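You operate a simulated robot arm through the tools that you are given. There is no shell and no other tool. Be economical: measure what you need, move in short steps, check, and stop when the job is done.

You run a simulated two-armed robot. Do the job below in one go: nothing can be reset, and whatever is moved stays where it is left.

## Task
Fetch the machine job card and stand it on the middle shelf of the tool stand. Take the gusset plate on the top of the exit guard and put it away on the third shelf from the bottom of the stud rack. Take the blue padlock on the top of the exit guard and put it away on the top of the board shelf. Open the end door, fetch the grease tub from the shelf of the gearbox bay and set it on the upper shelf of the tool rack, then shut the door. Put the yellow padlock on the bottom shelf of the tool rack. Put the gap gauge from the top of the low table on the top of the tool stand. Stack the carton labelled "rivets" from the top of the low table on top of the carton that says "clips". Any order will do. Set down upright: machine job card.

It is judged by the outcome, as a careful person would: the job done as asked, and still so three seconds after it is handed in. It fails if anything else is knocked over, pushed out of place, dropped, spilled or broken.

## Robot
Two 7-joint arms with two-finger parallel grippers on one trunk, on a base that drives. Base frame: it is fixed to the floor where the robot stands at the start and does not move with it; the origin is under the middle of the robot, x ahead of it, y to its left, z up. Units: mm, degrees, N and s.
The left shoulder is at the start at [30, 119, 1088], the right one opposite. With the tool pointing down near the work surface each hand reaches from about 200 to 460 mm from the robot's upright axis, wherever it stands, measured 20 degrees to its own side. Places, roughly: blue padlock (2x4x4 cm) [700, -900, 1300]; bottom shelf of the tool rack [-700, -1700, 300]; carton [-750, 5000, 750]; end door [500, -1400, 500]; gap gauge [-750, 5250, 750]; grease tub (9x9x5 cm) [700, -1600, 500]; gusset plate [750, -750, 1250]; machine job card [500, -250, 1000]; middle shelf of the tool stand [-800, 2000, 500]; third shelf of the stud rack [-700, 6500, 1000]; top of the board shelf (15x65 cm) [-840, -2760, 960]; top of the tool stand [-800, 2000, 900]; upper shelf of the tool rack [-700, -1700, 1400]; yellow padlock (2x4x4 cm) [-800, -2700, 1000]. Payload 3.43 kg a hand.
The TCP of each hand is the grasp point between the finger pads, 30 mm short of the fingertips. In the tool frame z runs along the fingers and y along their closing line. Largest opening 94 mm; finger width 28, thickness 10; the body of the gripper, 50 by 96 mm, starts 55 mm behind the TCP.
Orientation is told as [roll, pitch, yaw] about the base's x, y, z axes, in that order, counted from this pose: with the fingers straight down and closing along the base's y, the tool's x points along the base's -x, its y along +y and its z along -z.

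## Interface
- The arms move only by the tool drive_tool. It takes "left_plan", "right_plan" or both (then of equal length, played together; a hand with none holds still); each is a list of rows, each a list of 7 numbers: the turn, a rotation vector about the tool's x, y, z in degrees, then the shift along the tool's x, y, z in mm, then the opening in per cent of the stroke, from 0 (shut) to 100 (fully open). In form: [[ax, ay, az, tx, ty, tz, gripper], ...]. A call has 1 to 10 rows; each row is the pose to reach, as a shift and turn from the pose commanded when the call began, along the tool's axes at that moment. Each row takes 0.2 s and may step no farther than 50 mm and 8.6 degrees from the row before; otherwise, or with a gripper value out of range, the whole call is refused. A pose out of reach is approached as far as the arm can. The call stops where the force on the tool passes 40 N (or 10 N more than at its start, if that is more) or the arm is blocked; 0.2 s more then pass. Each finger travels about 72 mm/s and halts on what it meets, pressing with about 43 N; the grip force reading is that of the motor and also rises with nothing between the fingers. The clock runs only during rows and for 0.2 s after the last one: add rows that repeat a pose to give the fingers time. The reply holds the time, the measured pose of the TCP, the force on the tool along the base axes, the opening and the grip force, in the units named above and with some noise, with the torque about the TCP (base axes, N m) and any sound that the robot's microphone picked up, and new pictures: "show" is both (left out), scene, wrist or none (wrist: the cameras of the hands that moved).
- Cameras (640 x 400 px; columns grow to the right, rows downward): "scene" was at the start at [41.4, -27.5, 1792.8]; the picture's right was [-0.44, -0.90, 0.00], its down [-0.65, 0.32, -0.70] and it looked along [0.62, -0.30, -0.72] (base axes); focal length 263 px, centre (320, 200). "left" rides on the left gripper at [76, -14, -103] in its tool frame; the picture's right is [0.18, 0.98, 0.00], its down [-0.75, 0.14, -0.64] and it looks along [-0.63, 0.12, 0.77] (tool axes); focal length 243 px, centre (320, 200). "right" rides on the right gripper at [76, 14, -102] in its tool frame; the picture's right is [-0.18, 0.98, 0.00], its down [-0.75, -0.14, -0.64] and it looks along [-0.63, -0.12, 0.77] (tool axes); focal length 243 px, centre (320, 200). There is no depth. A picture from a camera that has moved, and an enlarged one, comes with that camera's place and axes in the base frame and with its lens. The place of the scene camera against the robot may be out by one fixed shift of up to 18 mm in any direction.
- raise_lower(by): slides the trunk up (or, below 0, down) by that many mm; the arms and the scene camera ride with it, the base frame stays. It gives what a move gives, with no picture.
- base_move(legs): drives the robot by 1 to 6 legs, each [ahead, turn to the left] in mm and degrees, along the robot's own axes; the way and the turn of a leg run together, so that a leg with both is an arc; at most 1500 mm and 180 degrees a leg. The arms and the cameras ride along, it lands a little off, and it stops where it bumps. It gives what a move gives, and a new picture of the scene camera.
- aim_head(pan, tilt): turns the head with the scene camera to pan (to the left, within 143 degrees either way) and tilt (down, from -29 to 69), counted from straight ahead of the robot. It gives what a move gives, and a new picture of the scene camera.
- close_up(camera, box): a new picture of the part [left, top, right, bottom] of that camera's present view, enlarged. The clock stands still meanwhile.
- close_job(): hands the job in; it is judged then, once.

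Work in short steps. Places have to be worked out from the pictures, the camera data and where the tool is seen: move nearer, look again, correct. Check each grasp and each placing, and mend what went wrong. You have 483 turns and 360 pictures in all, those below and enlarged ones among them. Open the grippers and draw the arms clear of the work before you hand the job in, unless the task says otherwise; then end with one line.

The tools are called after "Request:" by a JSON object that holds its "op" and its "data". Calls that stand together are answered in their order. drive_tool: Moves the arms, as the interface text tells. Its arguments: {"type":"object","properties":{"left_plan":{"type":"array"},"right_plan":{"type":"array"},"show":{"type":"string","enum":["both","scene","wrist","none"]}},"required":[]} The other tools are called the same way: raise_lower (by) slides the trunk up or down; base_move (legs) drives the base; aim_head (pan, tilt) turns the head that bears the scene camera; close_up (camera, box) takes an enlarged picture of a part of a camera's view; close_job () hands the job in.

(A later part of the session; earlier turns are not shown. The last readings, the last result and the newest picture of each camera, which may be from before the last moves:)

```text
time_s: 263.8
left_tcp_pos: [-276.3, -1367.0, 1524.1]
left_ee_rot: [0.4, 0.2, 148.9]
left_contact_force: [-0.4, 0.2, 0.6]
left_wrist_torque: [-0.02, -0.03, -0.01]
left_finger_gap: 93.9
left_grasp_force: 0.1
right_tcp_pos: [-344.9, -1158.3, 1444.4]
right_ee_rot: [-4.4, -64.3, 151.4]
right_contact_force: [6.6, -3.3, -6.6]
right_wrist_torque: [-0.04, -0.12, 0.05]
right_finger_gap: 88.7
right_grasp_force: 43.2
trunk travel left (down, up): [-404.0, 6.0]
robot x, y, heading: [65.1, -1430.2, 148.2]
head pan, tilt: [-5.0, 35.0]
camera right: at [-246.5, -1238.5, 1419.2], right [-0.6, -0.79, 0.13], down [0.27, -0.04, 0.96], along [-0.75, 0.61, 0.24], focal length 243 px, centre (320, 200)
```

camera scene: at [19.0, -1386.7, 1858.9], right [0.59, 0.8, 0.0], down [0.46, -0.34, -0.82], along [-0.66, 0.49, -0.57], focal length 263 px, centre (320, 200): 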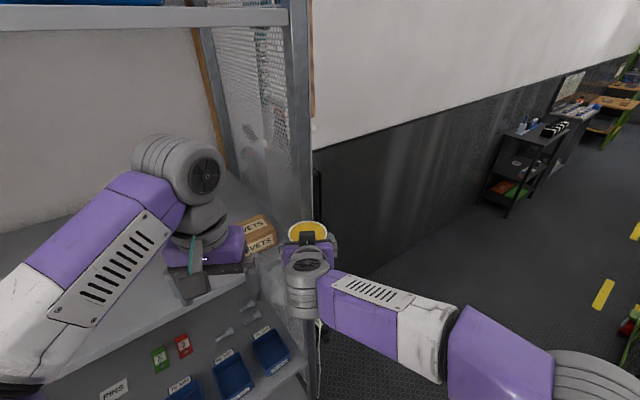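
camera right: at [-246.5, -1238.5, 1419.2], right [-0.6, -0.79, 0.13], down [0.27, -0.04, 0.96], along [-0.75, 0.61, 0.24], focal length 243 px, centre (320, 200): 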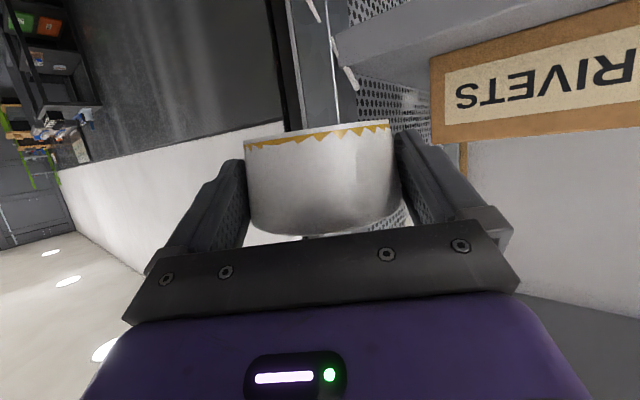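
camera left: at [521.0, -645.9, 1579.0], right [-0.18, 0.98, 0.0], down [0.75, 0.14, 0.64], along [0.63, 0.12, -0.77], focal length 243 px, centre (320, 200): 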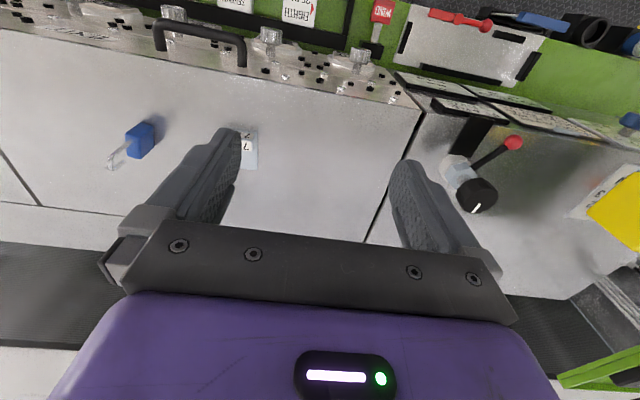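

The tub touched the rack post. I rotate back a little, then retract the arm before turning.

Request:
{"op": "base_move", "data": {"legs": [[0, -20]]}}

Request:
{"op": "drive_tool", "data": {"right_plan": [[0, 0, 0, 12, 0, -26, 60], [0, 0, 0, 24, 0, -52, 60], [0, 0, 0, 36, 0, -78, 60], [0, 0, 0, 45, 0, -98, 60]], "show": "both"}}

```text
time_s: 265.2
left_tcp_pos: [-235.7, -1251.3, 1521.3]
left_ee_rot: [0.4, 0.3, 128.9]
left_contact_force: [-0.3, -0.1, -0.1]
left_wrist_torque: [0.04, 0.0, 0.03]
left_finger_gap: 93.8
left_grasp_force: 0.0
right_tcp_pos: [-226.1, -1033.1, 1443.8]
right_ee_rot: [-4.4, -64.2, 131.2]
right_contact_force: [0.0, -0.3, -4.7]
right_wrist_torque: [-0.04, -0.04, 0.0]
right_finger_gap: 88.8
right_grasp_force: 43.5
trunk travel left (down, up): [-404.0, 6.0]
robot x, y, heading: [61.3, -1430.3, 128.4]
head pan, tilt: [-5.0, 35.0]
camera scene: at [32.6, -1372.4, 1858.9], right [0.83, 0.55, 0.0], down [0.32, -0.48, -0.82], along [-0.45, 0.68, -0.57], focal length 263 px, centre (320, 200)
```

scene: 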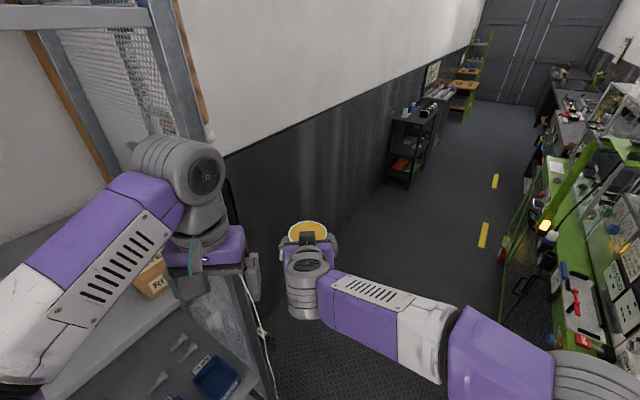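

```text
time_s: 266.2
left_tcp_pos: [-233.9, -1253.4, 1522.9]
left_ee_rot: [0.4, 0.3, 128.8]
left_contact_force: [-0.3, 1.0, 0.0]
left_wrist_torque: [-0.04, 0.03, -0.03]
left_finger_gap: 94.0
left_grasp_force: 0.0
right_tcp_pos: [-161.2, -1120.9, 1444.4]
right_ee_rot: [-4.4, -64.3, 131.1]
right_contact_force: [1.3, -0.1, -4.7]
right_wrist_torque: [-0.08, -0.04, -0.03]
right_finger_gap: 88.7
right_grasp_force: 43.5
trunk travel left (down, up): [-404.0, 6.0]
robot x, y, heading: [66.2, -1434.1, 128.4]
head pan, tilt: [-5.0, 35.0]
camera scene: at [33.5, -1373.4, 1858.9], right [0.83, 0.55, 0.0], down [0.32, -0.48, -0.82], along [-0.45, 0.68, -0.57], focal length 263 px, centre (320, 200)
camera right: at [-97.0, -1229.2, 1419.6], right [-0.83, -0.54, 0.13], down [0.24, -0.13, 0.96], along [-0.5, 0.83, 0.24], focal length 243 px, centre (320, 200)
```

scene: 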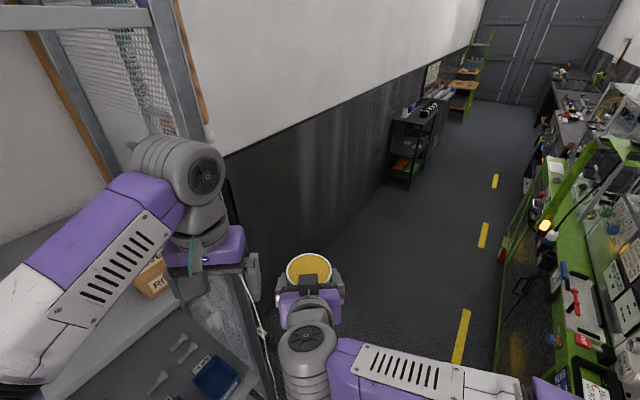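
right: 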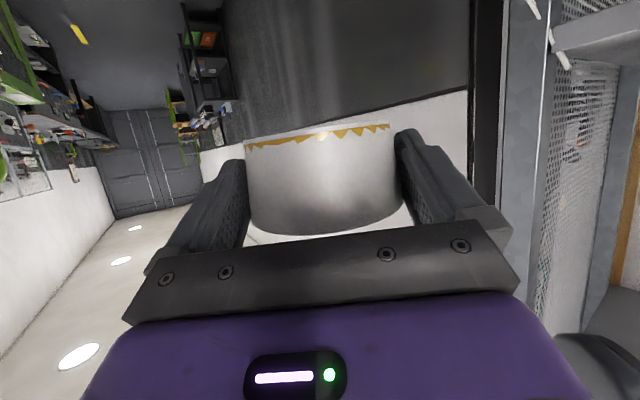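

Request:
{"op": "base_move", "data": {"legs": [[0, 51.5]]}}

Request:
{"op": "drive_tool", "data": {"right_plan": [[0, 0, 0, 0, 0, 0, 60]], "show": "wrist"}}

```text
time_s: 269.0
left_tcp_pos: [-262.2, -1551.7, 1523.1]
left_ee_rot: [0.3, 0.2, -180.0]
left_contact_force: [-0.2, 0.0, -0.7]
left_wrist_torque: [0.0, 0.01, 0.0]
left_finger_gap: 94.0
left_grasp_force: 0.1
right_tcp_pos: [-319.8, -1413.0, 1444.8]
right_ee_rot: [-4.5, -64.3, -177.3]
right_contact_force: [0.3, -0.5, -3.8]
right_wrist_torque: [-0.03, -0.08, 0.01]
right_finger_gap: 88.3
right_grasp_force: 42.6
trunk travel left (down, up): [-404.0, 6.0]
robot x, y, heading: [58.5, -1431.6, 179.5]
head pan, tilt: [-5.0, 35.0]
camera scene: at [4.8, -1414.9, 1858.9], right [0.09, 1.0, 0.0], down [0.57, -0.05, -0.82], along [-0.82, 0.08, -0.57], focal length 263 px, centre (320, 200)
```

scene: 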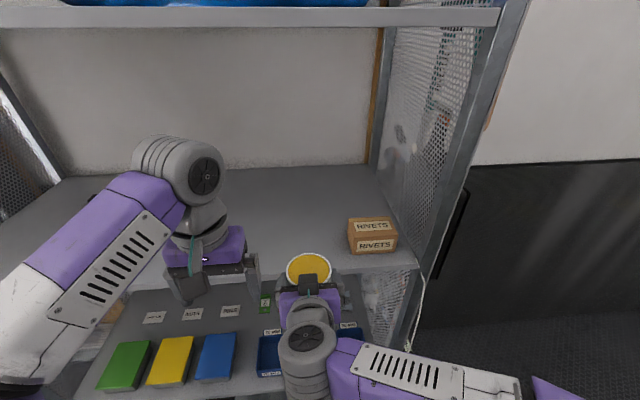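

```text
time_s: 269.4
left_tcp_pos: [-262.6, -1552.5, 1523.1]
left_ee_rot: [0.4, 0.2, -180.0]
left_contact_force: [0.4, 0.0, -0.1]
left_wrist_torque: [0.02, 0.01, 0.02]
left_finger_gap: 94.1
left_grasp_force: 0.0
right_tcp_pos: [-319.9, -1413.0, 1444.4]
right_ee_rot: [-4.4, -64.3, -177.5]
right_contact_force: [0.6, 0.6, -4.1]
right_wrist_torque: [-0.03, -0.09, 0.0]
right_finger_gap: 88.0
right_grasp_force: 43.0
trunk travel left (down, up): [-404.0, 6.0]
robot x, y, heading: [63.6, -1431.0, 179.7]
head pan, tilt: [-5.0, 35.0]
camera right: at [-196.2, -1429.5, 1419.1], right [-0.1, -0.99, 0.13], down [0.25, 0.1, 0.96], along [-0.96, 0.13, 0.24], focal length 243 px, centre (320, 200)
```

right: 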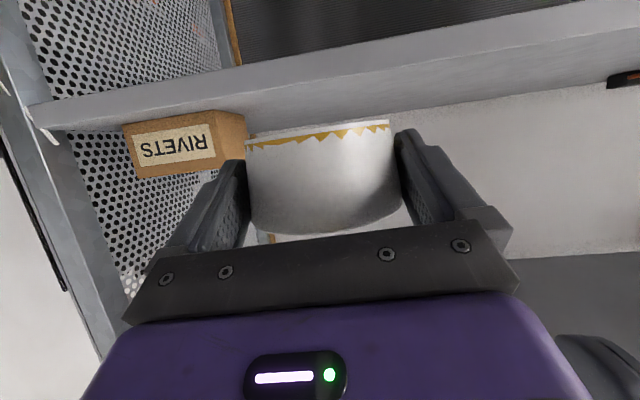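

The shelf top is at ≈1390, and the tub bottom is just above it. I raise it by 20 mm, shift away from the RIVETS box, drive in 70 mm and look.

Request:
{"op": "drive_tool", "data": {"right_plan": [[0, 0, 0, -9, 18, -4, 55], [0, 0, 0, -18, 37, -8, 55]], "show": "none"}}

Request:
{"op": "base_move", "data": {"legs": [[70, 0.5]]}}

Request:
{"op": "drive_tool", "data": {"right_plan": [[0, 0, 0, -13, 0, 27, 55], [0, 0, 0, -25, 0, 54, 55]], "show": "both"}}

```text
time_s: 270.1
left_tcp_pos: [-262.2, -1559.0, 1523.2]
left_ee_rot: [0.7, -0.1, -179.0]
left_contact_force: [-2.8, -14.4, -0.7]
left_wrist_torque: [-0.46, 0.06, 0.21]
left_finger_gap: 85.9
left_grasp_force: 0.1
right_tcp_pos: [-323.1, -1442.9, 1457.3]
right_ee_rot: [-5.5, -63.3, -177.4]
right_contact_force: [2.1, 13.7, -1.8]
right_wrist_torque: [-0.63, -0.03, 0.89]
right_finger_gap: 88.0
right_grasp_force: 43.0
trunk travel left (down, up): [-404.0, 6.0]
robot x, y, heading: [62.2, -1431.4, 179.9]
head pan, tilt: [-5.0, 35.0]
stopped in row 2 (right hand): the force on the tool passed its limit at 41 N (the readings are from after the stop); the commanded pose is now the measured one
```

```text
time_s: 271.1
left_tcp_pos: [-332.4, -1561.0, 1525.7]
left_ee_rot: [0.6, -0.1, -178.7]
left_contact_force: [-0.5, -22.5, -0.1]
left_wrist_torque: [-0.61, 0.0, 0.21]
left_finger_gap: 81.7
left_grasp_force: 0.0
right_tcp_pos: [-392.6, -1448.1, 1458.7]
right_ee_rot: [-5.6, -63.6, -176.6]
right_contact_force: [1.4, 22.2, -3.5]
right_wrist_torque: [-0.87, -0.05, 1.17]
right_finger_gap: 88.2
right_grasp_force: 42.8
trunk travel left (down, up): [-404.0, 6.0]
robot x, y, heading: [-5.4, -1433.1, -180.0]
head pan, tilt: [-5.0, 35.0]
camera scene: at [-65.7, -1415.3, 1859.0], right [0.08, 1.0, 0.0], down [0.57, -0.05, -0.82], along [-0.82, 0.07, -0.57], focal length 263 px, centre (320, 200)
```

scene: 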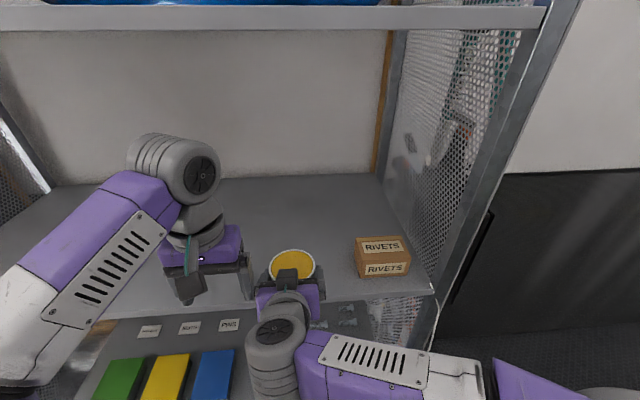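

```text
time_s: 271.8
left_tcp_pos: [-335.2, -1559.8, 1524.3]
left_ee_rot: [0.6, 0.1, -178.7]
left_contact_force: [0.0, -0.1, -0.5]
left_wrist_torque: [0.02, -0.03, -0.02]
left_finger_gap: 93.8
left_grasp_force: 0.0
right_tcp_pos: [-453.8, -1446.5, 1454.2]
right_ee_rot: [-5.7, -63.4, -176.6]
right_contact_force: [-1.1, 0.9, -4.6]
right_wrist_torque: [0.0, -0.07, 0.0]
right_finger_gap: 88.4
right_grasp_force: 43.3
trunk travel left (down, up): [-404.0, 6.0]
robot x, y, heading: [-4.8, -1429.3, -179.9]
head pan, tilt: [-5.0, 35.0]
camera scene: at [-69.7, -1415.5, 1858.7], right [0.08, 1.0, 0.0], down [0.57, -0.05, -0.82], along [-0.81, 0.07, -0.58], focal length 263 px, centre (320, 200)
camera right: at [-330.3, -1463.6, 1431.0], right [-0.11, -0.99, 0.12], down [0.24, 0.09, 0.97], along [-0.96, 0.14, 0.23], focal length 243 px, centre (320, 200)
```

scene: 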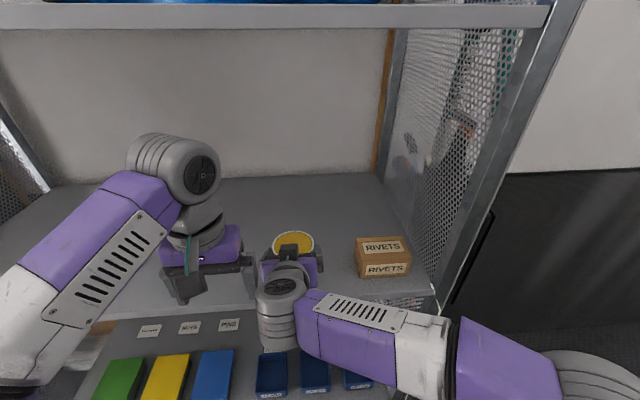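
right: 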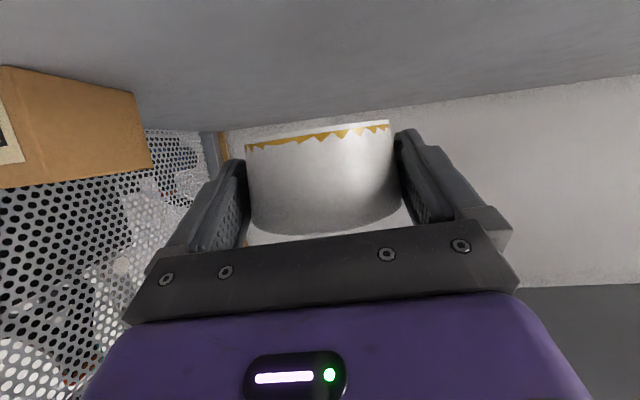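

The hands brushed each other but are clear now. I advance 60 mm more and then lower gently.

Request:
{"op": "drive_tool", "data": {"right_plan": [[0, 0, 0, -13, 0, 27, 55], [0, 0, 0, -25, 0, 54, 55], [0, 0, 0, -16, 0, 58, 55]], "show": "none"}}

Request:
{"op": "drive_tool", "data": {"right_plan": [[0, 0, 0, 9, 0, 4, 55], [0, 0, 0, 14, 0, 7, 55], [0, 0, 0, 19, 0, 9, 55], [0, 0, 0, 23, 0, 11, 55], [0, 0, 0, 27, 0, 13, 55]], "show": "wrist"}}

```text
time_s: 272.6
left_tcp_pos: [-330.8, -1560.4, 1525.3]
left_ee_rot: [0.5, -0.2, -178.6]
left_contact_force: [-0.2, 0.0, 0.1]
left_wrist_torque: [0.0, 0.03, 0.0]
left_finger_gap: 93.8
left_grasp_force: 0.0
right_tcp_pos: [-510.2, -1443.4, 1445.7]
right_ee_rot: [-5.7, -63.6, -176.5]
right_contact_force: [-0.5, 1.1, -5.4]
right_wrist_torque: [-0.01, -0.06, 0.02]
right_finger_gap: 88.1
right_grasp_force: 42.8
trunk travel left (down, up): [-404.0, 6.0]
robot x, y, heading: [-9.1, -1433.0, -179.6]
head pan, tilt: [-5.0, 35.0]
```

```text
time_s: 273.8
left_tcp_pos: [-333.5, -1559.7, 1524.9]
left_ee_rot: [0.6, -0.2, -178.7]
left_contact_force: [0.2, -1.0, 0.3]
left_wrist_torque: [0.01, 0.03, -0.02]
left_finger_gap: 93.8
left_grasp_force: 0.1
right_tcp_pos: [-512.1, -1440.8, 1414.7]
right_ee_rot: [-5.9, -63.4, -176.4]
right_contact_force: [0.6, -0.4, -4.5]
right_wrist_torque: [0.01, -0.09, 0.0]
right_finger_gap: 88.1
right_grasp_force: 43.3
trunk travel left (down, up): [-404.0, 6.0]
robot x, y, heading: [-8.4, -1429.6, -180.0]
head pan, tilt: [-5.0, 35.0]
camera right: at [-386.4, -1459.3, 1390.7], right [-0.11, -0.99, 0.12], down [0.24, 0.09, 0.97], along [-0.96, 0.14, 0.23], focal length 243 px, centre (320, 200)
```

right: 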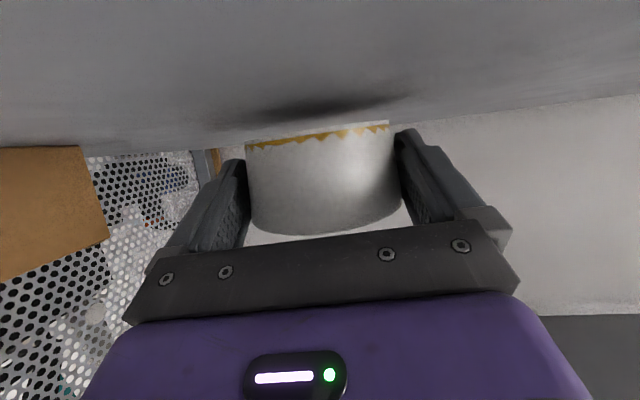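

Request:
{"op": "drive_tool", "data": {"right_plan": [[0, 0, 0, 3, 0, 1.4, 55], [0, 0, 0, 6, 0, 3, 55], [0, 0, 0, 9, 0, 4.4, 55], [0, 0, 0, 12, 0, 6, 55], [0, 0, 0, 15, 0, 7.5, 55]], "show": "wrist"}}

```text
time_s: 274.9
left_tcp_pos: [-330.8, -1560.9, 1526.4]
left_ee_rot: [0.6, -0.3, -178.6]
left_contact_force: [-0.2, -0.6, 0.2]
left_wrist_torque: [0.02, -0.02, 0.02]
left_finger_gap: 94.0
left_grasp_force: 0.1
right_tcp_pos: [-509.0, -1442.3, 1402.4]
right_ee_rot: [-5.6, -64.2, -176.6]
right_contact_force: [-1.6, 0.6, 21.5]
right_wrist_torque: [-0.25, 0.21, 0.25]
right_finger_gap: 87.8
right_grasp_force: 43.1
trunk travel left (down, up): [-404.0, 6.0]
robot x, y, heading: [-6.7, -1427.4, -180.1]
head pan, tilt: [-5.0, 35.0]
camera right: at [-385.6, -1459.3, 1378.0], right [-0.11, -0.99, 0.12], down [0.25, 0.09, 0.96], along [-0.96, 0.14, 0.24], focal length 243 px, centre (320, 200)
```

right: 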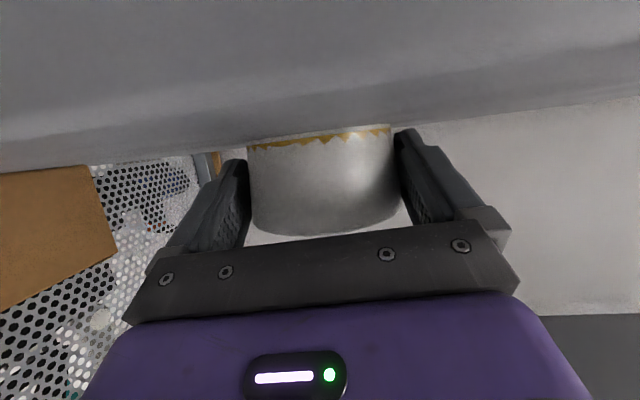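

Contact. I release and check the gap.

Request:
{"op": "drive_tool", "data": {"right_plan": [[0, 0, 0, -1, 0, 0, 80], [0, 0, 0, -1, 0, 0, 100], [0, 0, 0, -1, 0, 0, 100], [0, 0, 0, -1, 0, 0, 100]], "show": "wrist"}}

Request:
{"op": "close_up", "data": {"camera": "right", "box": [200, 90, 440, 240]}}

```text
time_s: 275.9
left_tcp_pos: [-329.4, -1558.5, 1525.6]
left_ee_rot: [0.6, -0.3, -178.7]
left_contact_force: [0.3, -0.1, 0.1]
left_wrist_torque: [0.01, 0.01, -0.02]
left_finger_gap: 94.1
left_grasp_force: 0.0
right_tcp_pos: [-508.9, -1439.7, 1402.8]
right_ee_rot: [-5.2, -63.9, -177.0]
right_contact_force: [1.6, 3.8, 26.4]
right_wrist_torque: [-1.14, 0.58, -0.18]
right_finger_gap: 91.3
right_grasp_force: 0.2
trunk travel left (down, up): [-404.0, 6.0]
robot x, y, heading: [-5.8, -1429.6, -179.9]
head pan, tilt: [-5.0, 35.0]
camera right: at [-385.2, -1458.1, 1378.0], right [-0.11, -0.99, 0.13], down [0.25, 0.1, 0.96], along [-0.96, 0.14, 0.24], focal length 243 px, centre (320, 200)
```

right: 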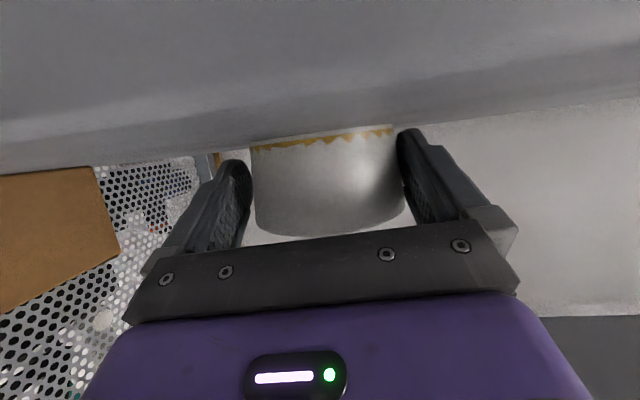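

```text
2.67 times, centred on (320, 165) of right
camera zoom: at [-385.2, -1458.1, 1378.0], right [-0.11, -0.99, 0.13], down [0.25, 0.1, 0.96], along [-0.96, 0.14, 0.24], focal length 647 px, centre (320, 293)
```

zoom: 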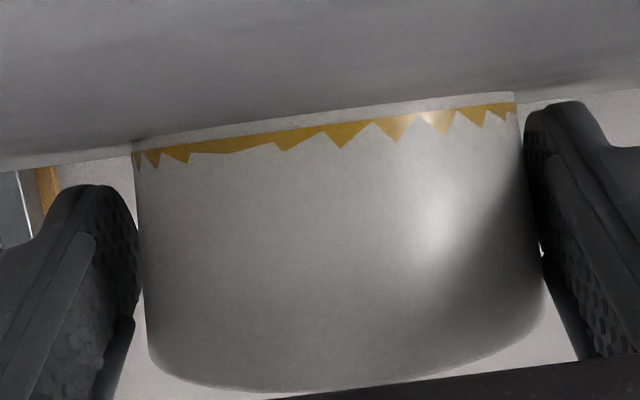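

Request:
{"op": "drive_tool", "data": {"right_plan": [[0, 0, 0, -2, 1.5, -1, 100], [0, 0, 0, -4, 2, -2, 100], [0, 0, 0, -4, 2, -2, 100]], "show": "none"}}

Request:
{"op": "close_up", "data": {"camera": "right", "box": [200, 90, 440, 240]}}

```text
time_s: 276.8
left_tcp_pos: [-329.6, -1558.2, 1525.3]
left_ee_rot: [0.7, -0.2, -178.7]
left_contact_force: [1.0, -0.8, 0.4]
left_wrist_torque: [0.0, -0.02, 0.0]
left_finger_gap: 94.1
left_grasp_force: 0.1
right_tcp_pos: [-508.0, -1440.6, 1403.4]
right_ee_rot: [-5.7, -63.5, -176.7]
right_contact_force: [2.3, 7.8, 9.2]
right_wrist_torque: [-0.26, 0.13, -0.14]
right_finger_gap: 89.1
right_grasp_force: 0.1
trunk travel left (down, up): [-404.0, 6.0]
robot x, y, heading: [-8.6, -1430.5, -179.7]
head pan, tilt: [-5.0, 35.0]
```

```text
2.67 times, centred on (320, 165) of right
camera zoom: at [-385.3, -1459.2, 1379.4], right [-0.11, -0.99, 0.12], down [0.24, 0.09, 0.97], along [-0.96, 0.14, 0.23], focal length 647 px, centre (320, 293)
```

zoom: 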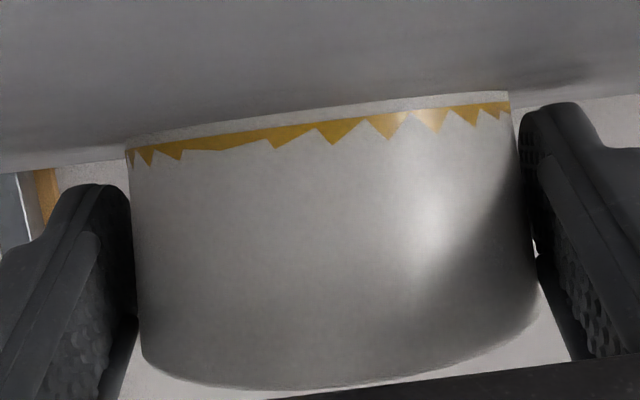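

I retreat slowly along the approach line.

Request:
{"op": "drive_tool", "data": {"right_plan": [[0, 0, 0, 0, -1, 0, 100], [0, 0, 0, 4, -1, -9, 100], [0, 0, 0, 8, -1, -18, 100], [0, 0, 0, 13, -1, -27, 100]], "show": "wrist"}}

```text
time_s: 277.8
left_tcp_pos: [-331.7, -1560.5, 1524.1]
left_ee_rot: [0.6, -0.2, -178.8]
left_contact_force: [0.0, 0.2, 0.3]
left_wrist_torque: [0.0, 0.04, 0.02]
left_finger_gap: 94.2
left_grasp_force: 0.0
right_tcp_pos: [-480.6, -1444.6, 1403.4]
right_ee_rot: [-5.7, -63.4, -176.4]
right_contact_force: [-0.4, 0.6, 1.1]
right_wrist_torque: [-0.01, -0.09, 0.01]
right_finger_gap: 94.1
right_grasp_force: 0.0
trunk travel left (down, up): [-404.0, 6.0]
robot x, y, heading: [-6.2, -1431.1, -179.9]
head pan, tilt: [-5.0, 35.0]
camera right: at [-355.8, -1462.0, 1379.7], right [-0.11, -0.99, 0.12], down [0.24, 0.09, 0.97], along [-0.96, 0.13, 0.23], focal length 243 px, centre (320, 200)
```

right: 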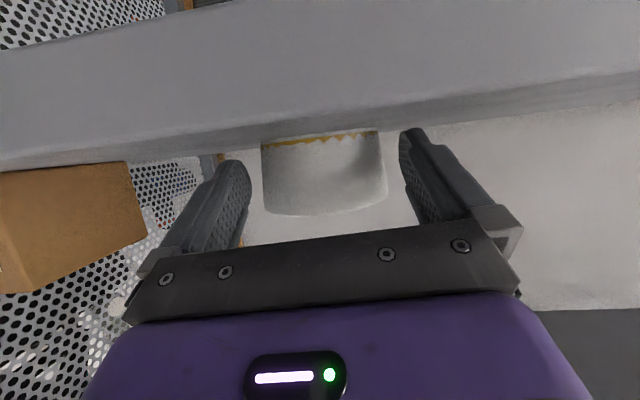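

Free. I retreat fully and verify the tub from the head camera.

Request:
{"op": "drive_tool", "data": {"right_plan": [[0, 0, 0, 15, 0, -38, 100], [0, 0, 0, 28, 0, -70, 100], [0, 0, 0, 30, 0, -100, 100], [0, 0, 0, 15, 0, -120, 100]], "show": "scene"}}

```text
time_s: 278.8
left_tcp_pos: [-331.7, -1560.5, 1524.9]
left_ee_rot: [0.5, -0.3, -178.8]
left_contact_force: [0.9, -0.1, 0.1]
left_wrist_torque: [-0.01, 0.03, 0.0]
left_finger_gap: 93.7
left_grasp_force: 0.1
right_tcp_pos: [-366.7, -1448.3, 1442.3]
right_ee_rot: [-5.8, -63.6, -176.4]
right_contact_force: [0.5, -0.6, 0.6]
right_wrist_torque: [-0.05, -0.03, 0.0]
right_finger_gap: 93.9
right_grasp_force: 0.0
trunk travel left (down, up): [-404.0, 6.0]
robot x, y, heading: [-8.7, -1430.3, -179.7]
head pan, tilt: [-5.0, 35.0]
camera scene: at [-65.2, -1415.1, 1859.0], right [0.08, 1.0, 0.0], down [0.57, -0.05, -0.82], along [-0.82, 0.07, -0.57], focal length 263 px, centre (320, 200)
```

scene: 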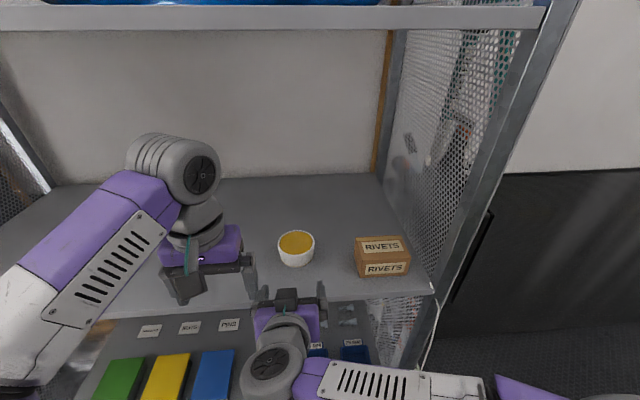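

The tub stands well on the upper shelf. Now I must shut the door: I back off, return the hand to tool-down, and go to the north side facing the open door.

Request:
{"op": "base_move", "data": {"legs": [[-75, 0]]}}

Request:
{"op": "drive_tool", "data": {"right_plan": [[0, 8, 0, 0, -20, -20, 100], [0, 16, 0, 0, -40, -40, 100], [0, 24, 0, 0, -60, -50, 70], [0, 32, 0, 0, -75, -50, 40], [0, 40, 0, 0, -90, -50, 0], [0, 48, 0, 0, -105, -50, 0], [0, 56, 0, 0, -115, -50, 0], [0, 63.5, 0, 0, -120, -50, 0]], "left_plan": [[0, 0, 0, 0, 0, 0, 100], [0, 0, 0, 0, 0, 0, 100], [0, 0, 0, 0, 0, 0, 100], [0, 0, 0, 0, 0, 0, 100], [0, 0, 0, 0, 0, 0, 100], [0, 0, 0, 0, 0, 0, 100], [0, 0, 0, 0, 0, 0, 100], [0, 0, 0, 0, 0, 0, 100]], "show": "none"}}

```text
time_s: 279.8
left_tcp_pos: [-257.3, -1559.8, 1524.8]
left_ee_rot: [0.6, -0.2, -178.6]
left_contact_force: [-0.2, 0.2, 0.4]
left_wrist_torque: [0.0, 0.01, -0.02]
left_finger_gap: 94.0
left_grasp_force: 0.1
right_tcp_pos: [-291.1, -1448.8, 1441.8]
right_ee_rot: [-5.7, -63.5, -176.6]
right_contact_force: [0.4, -0.1, 0.0]
right_wrist_torque: [0.02, 0.02, -0.01]
right_finger_gap: 93.8
right_grasp_force: 0.0
trunk travel left (down, up): [-404.0, 6.0]
robot x, y, heading: [71.0, -1432.1, -179.6]
head pan, tilt: [-5.0, 35.0]
camera scene: at [9.4, -1415.1, 1858.9], right [0.08, 1.0, 0.0], down [0.57, -0.05, -0.82], along [-0.82, 0.07, -0.57], focal length 263 px, centre (320, 200)
```

scene: 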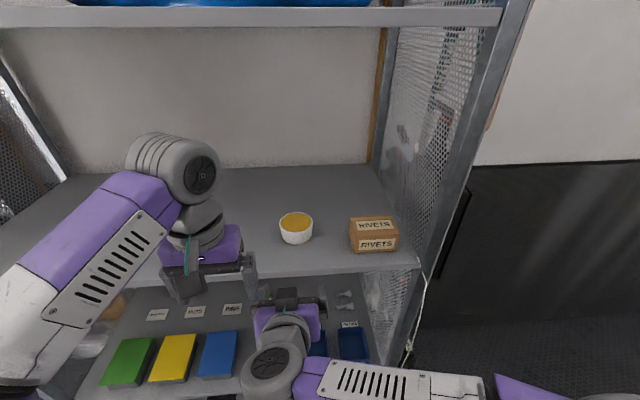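

```text
time_s: 281.6
left_tcp_pos: [-258.6, -1561.3, 1523.4]
left_ee_rot: [0.6, -0.1, -178.6]
left_contact_force: [0.4, 0.3, -0.2]
left_wrist_torque: [-0.01, 0.0, -0.02]
left_finger_gap: 93.7
left_grasp_force: 0.0
right_tcp_pos: [-244.9, -1331.9, 1469.0]
right_ee_rot: [-2.5, 0.0, 178.4]
right_contact_force: [-0.4, -0.1, -0.2]
right_wrist_torque: [-0.01, -0.04, -0.03]
right_finger_gap: 0.0
right_grasp_force: 33.0
trunk travel left (down, up): [-404.0, 6.0]
robot x, y, heading: [68.1, -1433.2, -179.6]
head pan, tilt: [-5.0, 35.0]
```

Request:
{"op": "base_move", "data": {"legs": [[0, -90], [140, 0], [0, -90], [0, -90]]}}

Request:
{"op": "aim_head", "data": {"pan": 0, "tilt": 55}}

```text
time_s: 294.3
left_tcp_pos: [207.8, -1607.7, 1524.1]
left_ee_rot: [0.6, -0.2, -86.7]
left_contact_force: [-0.7, 0.3, -0.1]
left_wrist_torque: [0.02, 0.02, 0.01]
left_finger_gap: 93.6
left_grasp_force: 0.0
right_tcp_pos: [-22.0, -1602.9, 1469.8]
right_ee_rot: [-2.4, -0.2, -89.6]
right_contact_force: [0.3, 0.8, -0.6]
right_wrist_torque: [0.02, -0.01, -0.01]
right_finger_gap: 0.0
right_grasp_force: 33.1
trunk travel left (down, up): [-404.0, 6.0]
robot x, y, heading: [67.6, -1286.3, -87.7]
head pan, tilt: [-5.0, 35.0]
camera scene: at [59.1, -1338.9, 1858.9], right [-1.0, 0.05, 0.0], down [0.03, 0.57, -0.82], along [-0.04, -0.82, -0.57], focal length 263 px, centre (320, 200)
```

scene: 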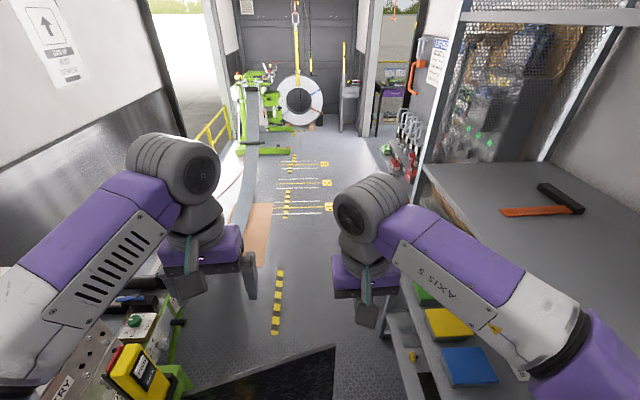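

```text
time_s: 295.1
left_tcp_pos: [206.8, -1608.4, 1523.7]
left_ee_rot: [0.7, -0.3, -86.6]
left_contact_force: [-0.6, 0.4, 0.6]
left_wrist_torque: [0.01, 0.04, -0.01]
left_finger_gap: 94.1
left_grasp_force: 0.0
right_tcp_pos: [-22.7, -1603.4, 1468.5]
right_ee_rot: [-2.5, -0.3, -89.5]
right_contact_force: [-0.8, -1.1, 0.6]
right_wrist_torque: [-0.01, 0.01, 0.0]
right_finger_gap: 0.0
right_grasp_force: 33.5
trunk travel left (down, up): [-404.0, 6.0]
robot x, y, heading: [65.4, -1287.9, -87.7]
head pan, tilt: [0.0, 55.0]
camera scene: at [66.1, -1322.9, 1830.7], right [-1.0, -0.04, 0.0], down [-0.03, 0.82, -0.57], along [0.02, -0.57, -0.82], focal length 263 px, centre (320, 200)
```

scene: 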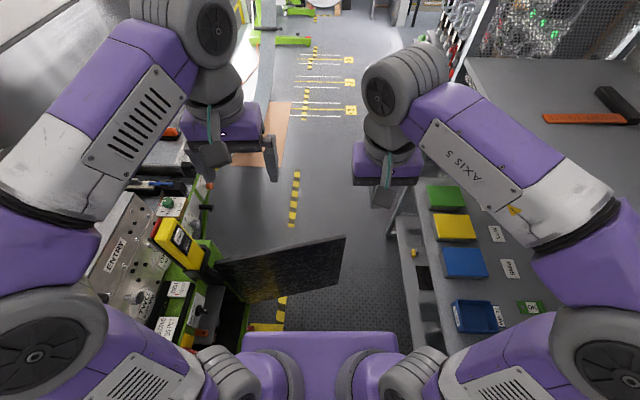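

Request:
{"op": "base_move", "data": {"legs": [[115, -2]]}}

Request:
{"op": "raise_lower", "data": {"by": -200}}

Request:
{"op": "drive_tool", "data": {"right_plan": [[0, 0, 0, -40, 10, 10, 0], [0, 0, 0, -80, 20, 40, 0], [0, 0, 0, -110, 30, 80, 0], [0, 0, 0, -130, 40, 120, 0], [0, 0, 0, -140, 50, 165, 0], [0, 0, 0, -140, 50, 210, 0], [0, 0, 0, -140, 50, 255, 0], [0, 0, 0, -140, 50, 300, 0]], "show": "both"}}

```text
time_s: 296.4
left_tcp_pos: [199.6, -1728.0, 1524.9]
left_ee_rot: [0.7, -0.3, -88.5]
left_contact_force: [-0.1, 0.5, 0.6]
left_wrist_torque: [-0.04, 0.0, -0.01]
left_finger_gap: 94.2
left_grasp_force: 0.0
right_tcp_pos: [-31.1, -1715.0, 1469.5]
right_ee_rot: [-2.5, -0.2, -91.6]
right_contact_force: [-0.5, 0.1, 0.2]
right_wrist_torque: [0.0, -0.04, 0.01]
right_finger_gap: 0.0
right_grasp_force: 32.5
trunk travel left (down, up): [-404.0, 6.0]
robot x, y, heading: [69.6, -1404.6, -89.8]
head pan, tilt: [0.0, 55.0]
camera scene: at [67.5, -1437.1, 1830.7], right [-1.0, -0.01, 0.0], down [-0.01, 0.82, -0.57], along [0.0, -0.57, -0.82], focal length 263 px, centre (320, 200)
```

scene: 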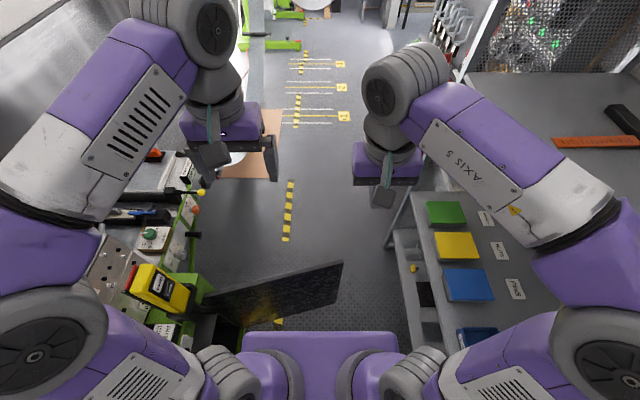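

```text
time_s: 298.5
left_tcp_pos: [198.7, -1728.8, 1324.3]
left_ee_rot: [0.5, -0.3, -88.5]
left_contact_force: [0.5, -0.1, 1.0]
left_wrist_torque: [-0.01, 0.01, 0.02]
left_finger_gap: 93.9
left_grasp_force: 0.1
right_tcp_pos: [-30.4, -1716.8, 1270.2]
right_ee_rot: [-2.6, -0.2, -91.5]
right_contact_force: [-0.7, 0.2, -0.1]
right_wrist_torque: [0.0, 0.01, 0.03]
right_finger_gap: 0.0
right_grasp_force: 33.3
trunk travel left (down, up): [-204.0, 206.0]
robot x, y, heading: [65.0, -1402.0, -89.6]
head pan, tilt: [0.0, 55.0]
```

```text
refused: row 2 steps farther than a row can; nothing moved
```

Request:
{"op": "drive_tool", "data": {"right_plan": [[0, 0, 0, -35, 12, 15, 0], [0, 0, 0, -70, 24, 35, 0], [0, 0, 0, -100, 36, 65, 0], [0, 0, 0, -120, 46, 102, 0], [0, 0, 0, -135, 56, 145, 0], [0, 0, 0, -140, 60, 192, 0], [0, 0, 0, -140, 60, 240, 0], [0, 0, 0, -140, 60, 288, 0]], "show": "both"}}

```text
time_s: 300.3
left_tcp_pos: [198.1, -1728.9, 1325.5]
left_ee_rot: [0.6, -0.1, -88.5]
left_contact_force: [0.1, 0.4, -0.2]
left_wrist_torque: [0.02, 0.01, 0.01]
left_finger_gap: 94.0
left_grasp_force: 0.1
right_tcp_pos: [14.6, -1859.1, 978.2]
right_ee_rot: [-2.5, -0.2, -91.5]
right_contact_force: [0.6, -0.9, 0.3]
right_wrist_torque: [0.02, 0.0, -0.03]
right_finger_gap: 0.2
right_grasp_force: 33.4
trunk travel left (down, up): [-204.0, 206.0]
robot x, y, heading: [70.6, -1408.2, -89.6]
head pan, tilt: [0.0, 55.0]
camera scene: at [67.2, -1439.4, 1630.6], right [-1.0, -0.01, 0.0], down [-0.01, 0.82, -0.57], along [0.0, -0.57, -0.82], focal length 263 px, centre (320, 200)
camera right: at [34.6, -1784.0, 1079.6], right [0.98, -0.21, -0.04], down [-0.13, -0.75, 0.65], along [-0.17, -0.63, -0.76], focal length 243 px, centre (320, 200)
```

scene: 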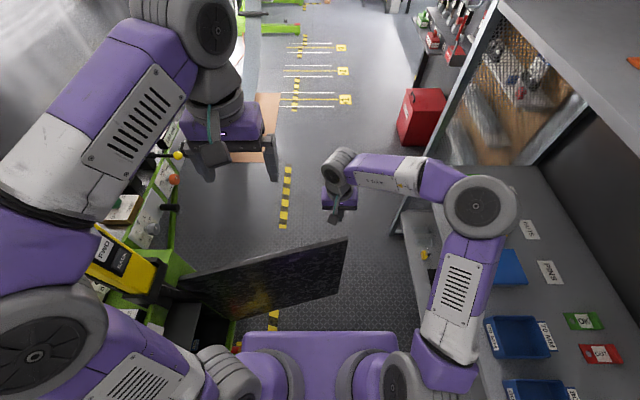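
right: 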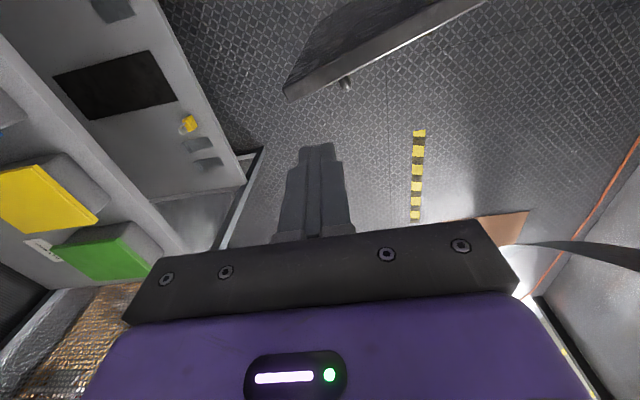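

The fingers are just south of the door near its free edge. I lower them behind the door's top and pull north with the base.

Request:
{"op": "drive_tool", "data": {"right_plan": [[0, 0, 0, -10, 10, 45, 0], [0, 0, 0, -10, 20, 90, 0], [0, 0, 0, -10, 30, 136, 0]], "show": "wrist"}}

```text
time_s: 301.1
left_tcp_pos: [199.3, -1729.5, 1324.6]
left_ee_rot: [0.6, -0.1, -88.5]
left_contact_force: [-0.1, 0.3, -0.2]
left_wrist_torque: [0.01, 0.02, 0.0]
left_finger_gap: 93.9
left_grasp_force: 0.2
right_tcp_pos: [37.2, -1870.9, 840.4]
right_ee_rot: [-2.5, -0.2, -91.5]
right_contact_force: [0.6, 0.4, -0.3]
right_wrist_torque: [0.0, -0.02, -0.01]
right_finger_gap: 0.0
right_grasp_force: 32.9
trunk travel left (down, up): [-204.0, 206.0]
robot x, y, heading: [66.1, -1409.0, -89.6]
head pan, tilt: [0.0, 55.0]
camera right: at [57.0, -1795.6, 942.5], right [0.98, -0.21, -0.04], down [-0.13, -0.75, 0.65], along [-0.17, -0.63, -0.76], focal length 243 px, centre (320, 200)
```

right: 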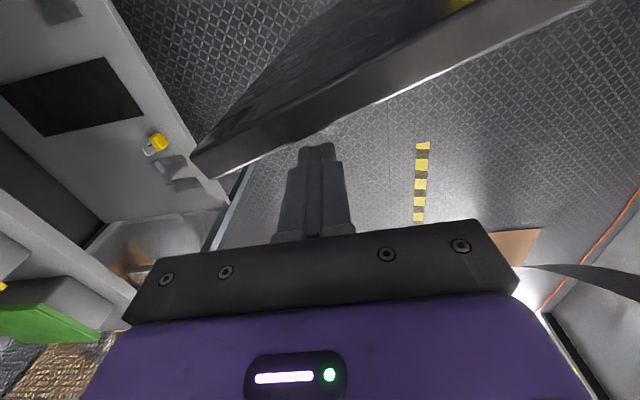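

Request:
{"op": "base_move", "data": {"legs": [[-260, 0]]}}

```text
time_s: 303.0
left_tcp_pos: [196.0, -1466.7, 1325.0]
left_ee_rot: [0.6, -0.3, -88.7]
left_contact_force: [-0.4, -0.3, 0.9]
left_wrist_torque: [0.0, 0.0, -0.02]
left_finger_gap: 94.3
left_grasp_force: 0.0
right_tcp_pos: [35.2, -1607.1, 842.5]
right_ee_rot: [-2.5, -0.3, -91.6]
right_contact_force: [-2.8, -0.1, 6.0]
right_wrist_torque: [0.07, -0.11, 0.06]
right_finger_gap: 0.0
right_grasp_force: 33.3
trunk travel left (down, up): [-204.0, 206.0]
robot x, y, heading: [68.8, -1140.5, -89.6]
head pan, tilt: [0.0, 55.0]
camera scene: at [65.5, -1175.7, 1630.7], right [-1.0, 0.0, 0.0], down [0.0, 0.82, -0.57], along [0.0, -0.57, -0.82], focal length 263 px, centre (320, 200)
```

scene: 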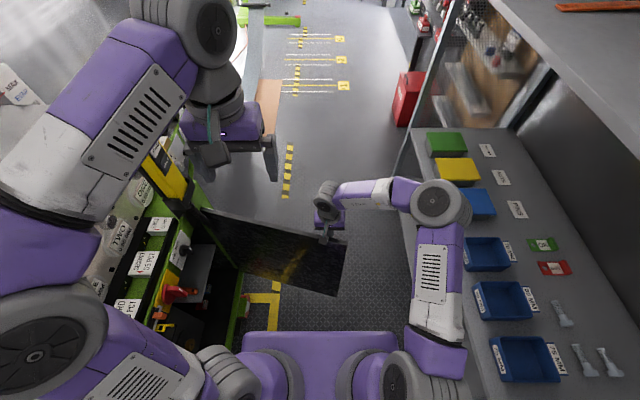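

Request:
{"op": "base_move", "data": {"legs": [[-130, 0]]}}

```text
time_s: 304.3
left_tcp_pos: [194.2, -1338.3, 1324.6]
left_ee_rot: [0.6, -0.2, -88.6]
left_contact_force: [0.1, 0.8, -0.1]
left_wrist_torque: [-0.05, -0.02, 0.0]
left_finger_gap: 94.0
left_grasp_force: 0.0
right_tcp_pos: [33.0, -1478.5, 842.2]
right_ee_rot: [-2.6, -0.3, -91.6]
right_contact_force: [0.5, -0.9, 1.1]
right_wrist_torque: [-0.04, 0.01, -0.01]
right_finger_gap: 0.0
right_grasp_force: 32.7
trunk travel left (down, up): [-204.0, 206.0]
robot x, y, heading: [67.2, -1011.2, -89.9]
head pan, tilt: [0.0, 55.0]
camera scene: at [65.1, -1046.7, 1630.7], right [-1.0, -0.01, 0.0], down [0.0, 0.82, -0.57], along [0.0, -0.57, -0.82], focal length 263 px, centre (320, 200)
```

scene: 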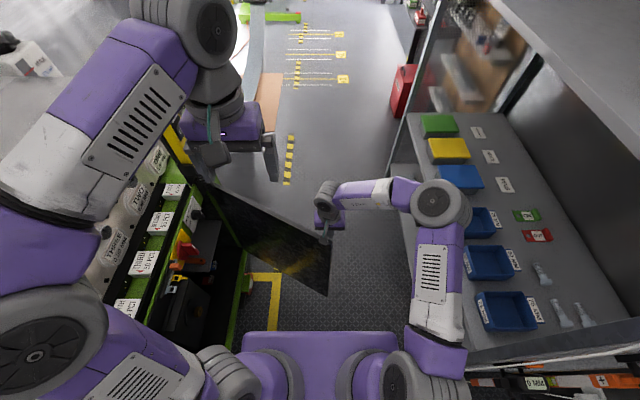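

Request:
{"op": "base_move", "data": {"legs": [[0, 30]]}}

```text
time_s: 306.2
left_tcp_pos: [339.7, -1231.4, 1324.7]
left_ee_rot: [0.6, -0.2, -58.9]
left_contact_force: [0.0, -0.6, -0.1]
left_wrist_torque: [0.01, 0.0, 0.0]
left_finger_gap: 93.9
left_grasp_force: 0.0
right_tcp_pos: [268.4, -1433.5, 843.0]
right_ee_rot: [-2.6, -0.1, -61.9]
right_contact_force: [0.2, 0.0, 0.7]
right_wrist_torque: [0.01, -0.01, -0.01]
right_finger_gap: 0.1
right_grasp_force: 33.1
trunk travel left (down, up): [-204.0, 206.0]
robot x, y, heading: [65.5, -1013.2, -59.9]
head pan, tilt: [0.0, 55.0]
camera scene: at [86.3, -1042.3, 1630.7], right [-0.87, -0.5, 0.0], down [-0.41, 0.71, -0.57], along [0.29, -0.5, -0.82], focal length 263 px, centre (320, 200)
```

scene: 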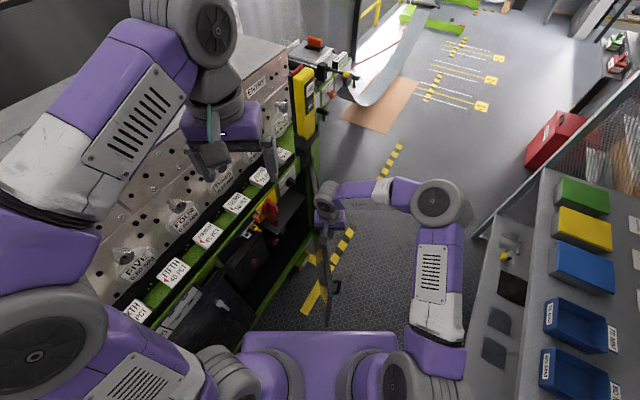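

Request:
{"op": "base_move", "data": {"legs": [[0, 13]]}}

```text
time_s: 307.4
left_tcp_pos: [380.0, -1165.6, 1325.0]
left_ee_rot: [0.5, -0.3, -46.1]
left_contact_force: [0.6, 0.8, 0.1]
left_wrist_torque: [-0.01, 0.0, 0.0]
left_finger_gap: 93.9
left_grasp_force: 0.0
right_tcp_pos: [356.7, -1379.7, 840.7]
right_ee_rot: [-2.6, -0.2, -49.0]
right_contact_force: [-1.0, 0.6, 0.3]
right_wrist_torque: [-0.04, 0.04, 0.0]
right_finger_gap: 0.0
right_grasp_force: 32.8
trunk travel left (down, up): [-204.0, 206.0]
robot x, y, heading: [65.9, -1011.5, -47.6]
head pan, tilt: [0.0, 55.0]
camera scene: at [93.7, -1036.6, 1630.7], right [-0.73, -0.68, 0.0], down [-0.56, 0.6, -0.57], along [0.39, -0.42, -0.82], focal length 263 px, centre (320, 200)
```

scene: 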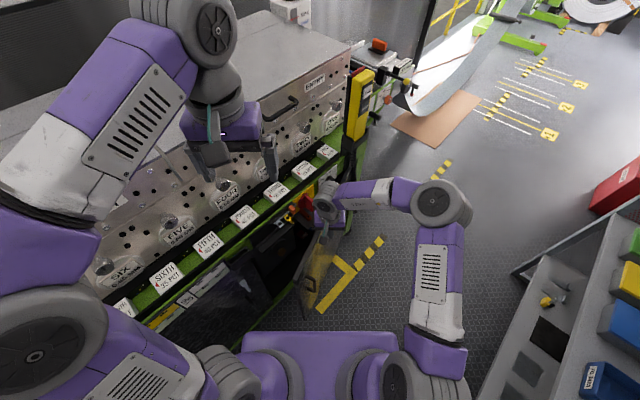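

The door is at about 20°. I raise the hand off it, back up, and will push it shut with the forward-pointing fist.

Request:
{"op": "drive_tool", "data": {"right_plan": [[0, 0, 0, 20, 0, -40, 0], [0, 0, 0, 30, 0, -85, 0], [0, 0, 0, 30, 0, -130, 0]], "show": "none"}}

Request:
{"op": "base_move", "data": {"legs": [[-190, 0]]}}

Request:
{"op": "drive_tool", "data": {"right_plan": [[0, -7, 0, -5, 0, 35, 0], [0, -14, 0, -15, 0, 70, 0], [0, -21, 0, -30, 0, 105, 0], [0, -28, 0, -45, 0, 140, 0], [0, -35, 0, -60, 0, 175, 0], [0, -42, 0, -80, 0, 205, 0], [0, -49, 0, -100, 0, 235, 0], [0, -56, 0, -120, 0, 260, 0], [0, -63, 0, -140, 0, 280, 0]], "show": "both"}}

```text
time_s: 308.2
left_tcp_pos: [381.7, -1165.2, 1324.1]
left_ee_rot: [0.7, -0.2, -46.1]
left_contact_force: [-1.0, 0.0, 0.4]
left_wrist_torque: [0.01, -0.01, 0.01]
left_finger_gap: 94.3
left_grasp_force: 0.1
right_tcp_pos: [341.4, -1350.9, 969.8]
right_ee_rot: [-2.6, -0.2, -49.2]
right_contact_force: [0.1, 0.2, 1.2]
right_wrist_torque: [0.01, 0.01, -0.01]
right_finger_gap: 0.0
right_grasp_force: 32.0
trunk travel left (down, up): [-204.0, 206.0]
robot x, y, heading: [64.9, -1013.0, -47.2]
head pan, tilt: [0.0, 55.0]
```

```text
time_s: 309.7
left_tcp_pos: [253.1, -1025.5, 1325.3]
left_ee_rot: [0.6, -0.2, -45.9]
left_contact_force: [-0.9, 0.8, 0.2]
left_wrist_torque: [0.01, -0.05, -0.01]
left_finger_gap: 93.9
left_grasp_force: 0.0
right_tcp_pos: [213.3, -1213.6, 968.2]
right_ee_rot: [-2.5, -0.2, -48.8]
right_contact_force: [1.2, 0.7, 0.9]
right_wrist_torque: [-0.06, -0.03, -0.02]
right_finger_gap: 0.0
right_grasp_force: 33.2
trunk travel left (down, up): [-204.0, 206.0]
robot x, y, heading: [-67.9, -875.1, -47.1]
head pan, tilt: [0.0, 55.0]
camera scene: at [-35.2, -898.3, 1630.7], right [-0.73, -0.68, 0.0], down [-0.56, 0.6, -0.57], along [0.39, -0.42, -0.82], focal length 263 px, centre (320, 200)
```

scene: 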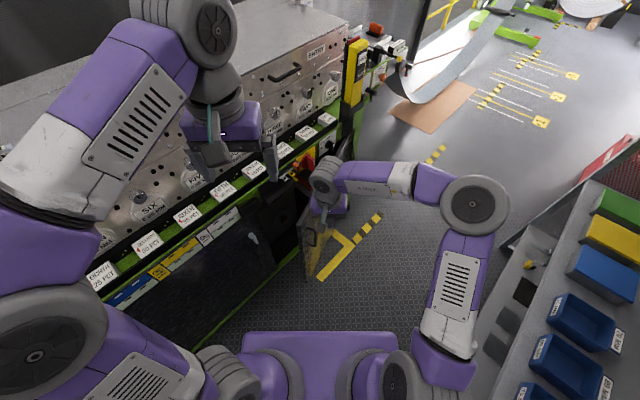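

```text
time_s: 311.7
left_tcp_pos: [253.9, -1027.5, 1325.3]
left_ee_rot: [0.6, -0.2, -45.9]
left_contact_force: [-0.2, -0.7, 0.1]
left_wrist_torque: [0.02, 0.01, 0.03]
left_finger_gap: 94.1
left_grasp_force: 0.1
right_tcp_pos: [298.2, -1328.7, 688.7]
right_ee_rot: [-5.6, -63.2, -43.9]
right_contact_force: [-0.1, 0.5, 1.0]
right_wrist_torque: [-0.04, 0.0, 0.04]
right_finger_gap: 0.2
right_grasp_force: 32.9
trunk travel left (down, up): [-204.0, 206.0]
robot x, y, heading: [-60.0, -874.5, -47.0]
head pan, tilt: [0.0, 55.0]
camera scene: at [-34.1, -899.3, 1630.6], right [-0.73, -0.68, 0.0], down [-0.56, 0.6, -0.57], along [0.39, -0.42, -0.82], focal length 263 px, centre (320, 200)
camera right: at [224.2, -1226.0, 665.3], right [0.8, 0.59, 0.12], down [-0.23, 0.11, 0.97], along [0.56, -0.8, 0.23], focal length 243 px, centre (320, 200)
```

scene: 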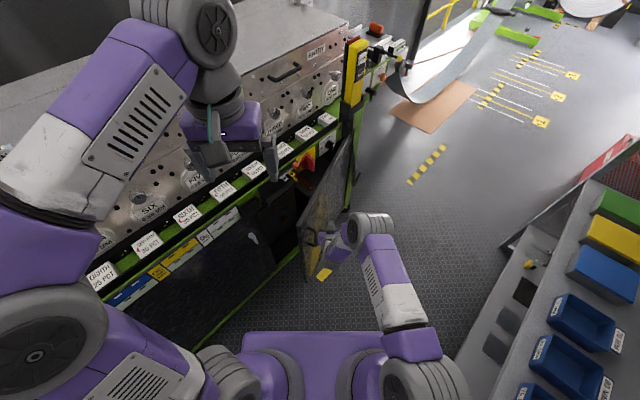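
right: 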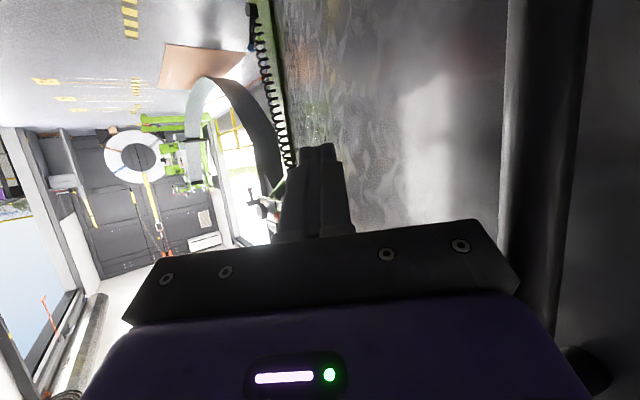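

Request:
{"op": "base_move", "data": {"legs": [[95, 11]]}}

```text
time_s: 312.8
left_tcp_pos: [348.2, -1026.9, 1324.4]
left_ee_rot: [0.5, -0.1, -35.0]
left_contact_force: [0.1, -0.4, -0.2]
left_wrist_torque: [0.06, 0.05, 0.01]
left_finger_gap: 94.2
left_grasp_force: 0.1
right_tcp_pos: [449.8, -1314.9, 687.9]
right_ee_rot: [-5.7, -63.1, -32.9]
right_contact_force: [0.1, 0.1, -0.3]
right_wrist_torque: [0.01, 0.01, -0.01]
right_finger_gap: 0.0
right_grasp_force: 32.3
trunk travel left (down, up): [-204.0, 206.0]
robot x, y, heading: [12.4, -935.8, -36.2]
head pan, tilt: [0.0, 55.0]
camera scene: at [43.5, -956.4, 1630.6], right [-0.59, -0.81, 0.0], down [-0.66, 0.48, -0.57], along [0.46, -0.34, -0.82], focal length 263 px, centre (320, 200)
```

scene: 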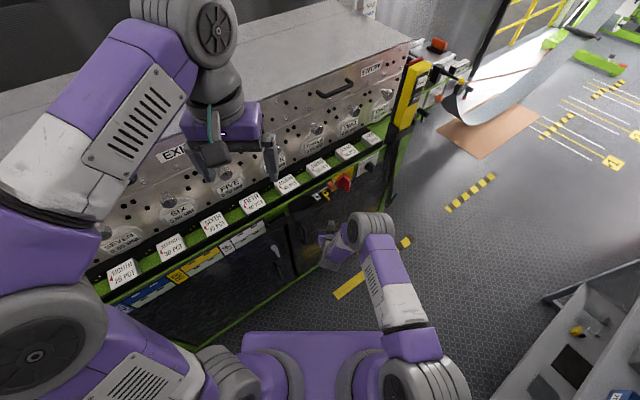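

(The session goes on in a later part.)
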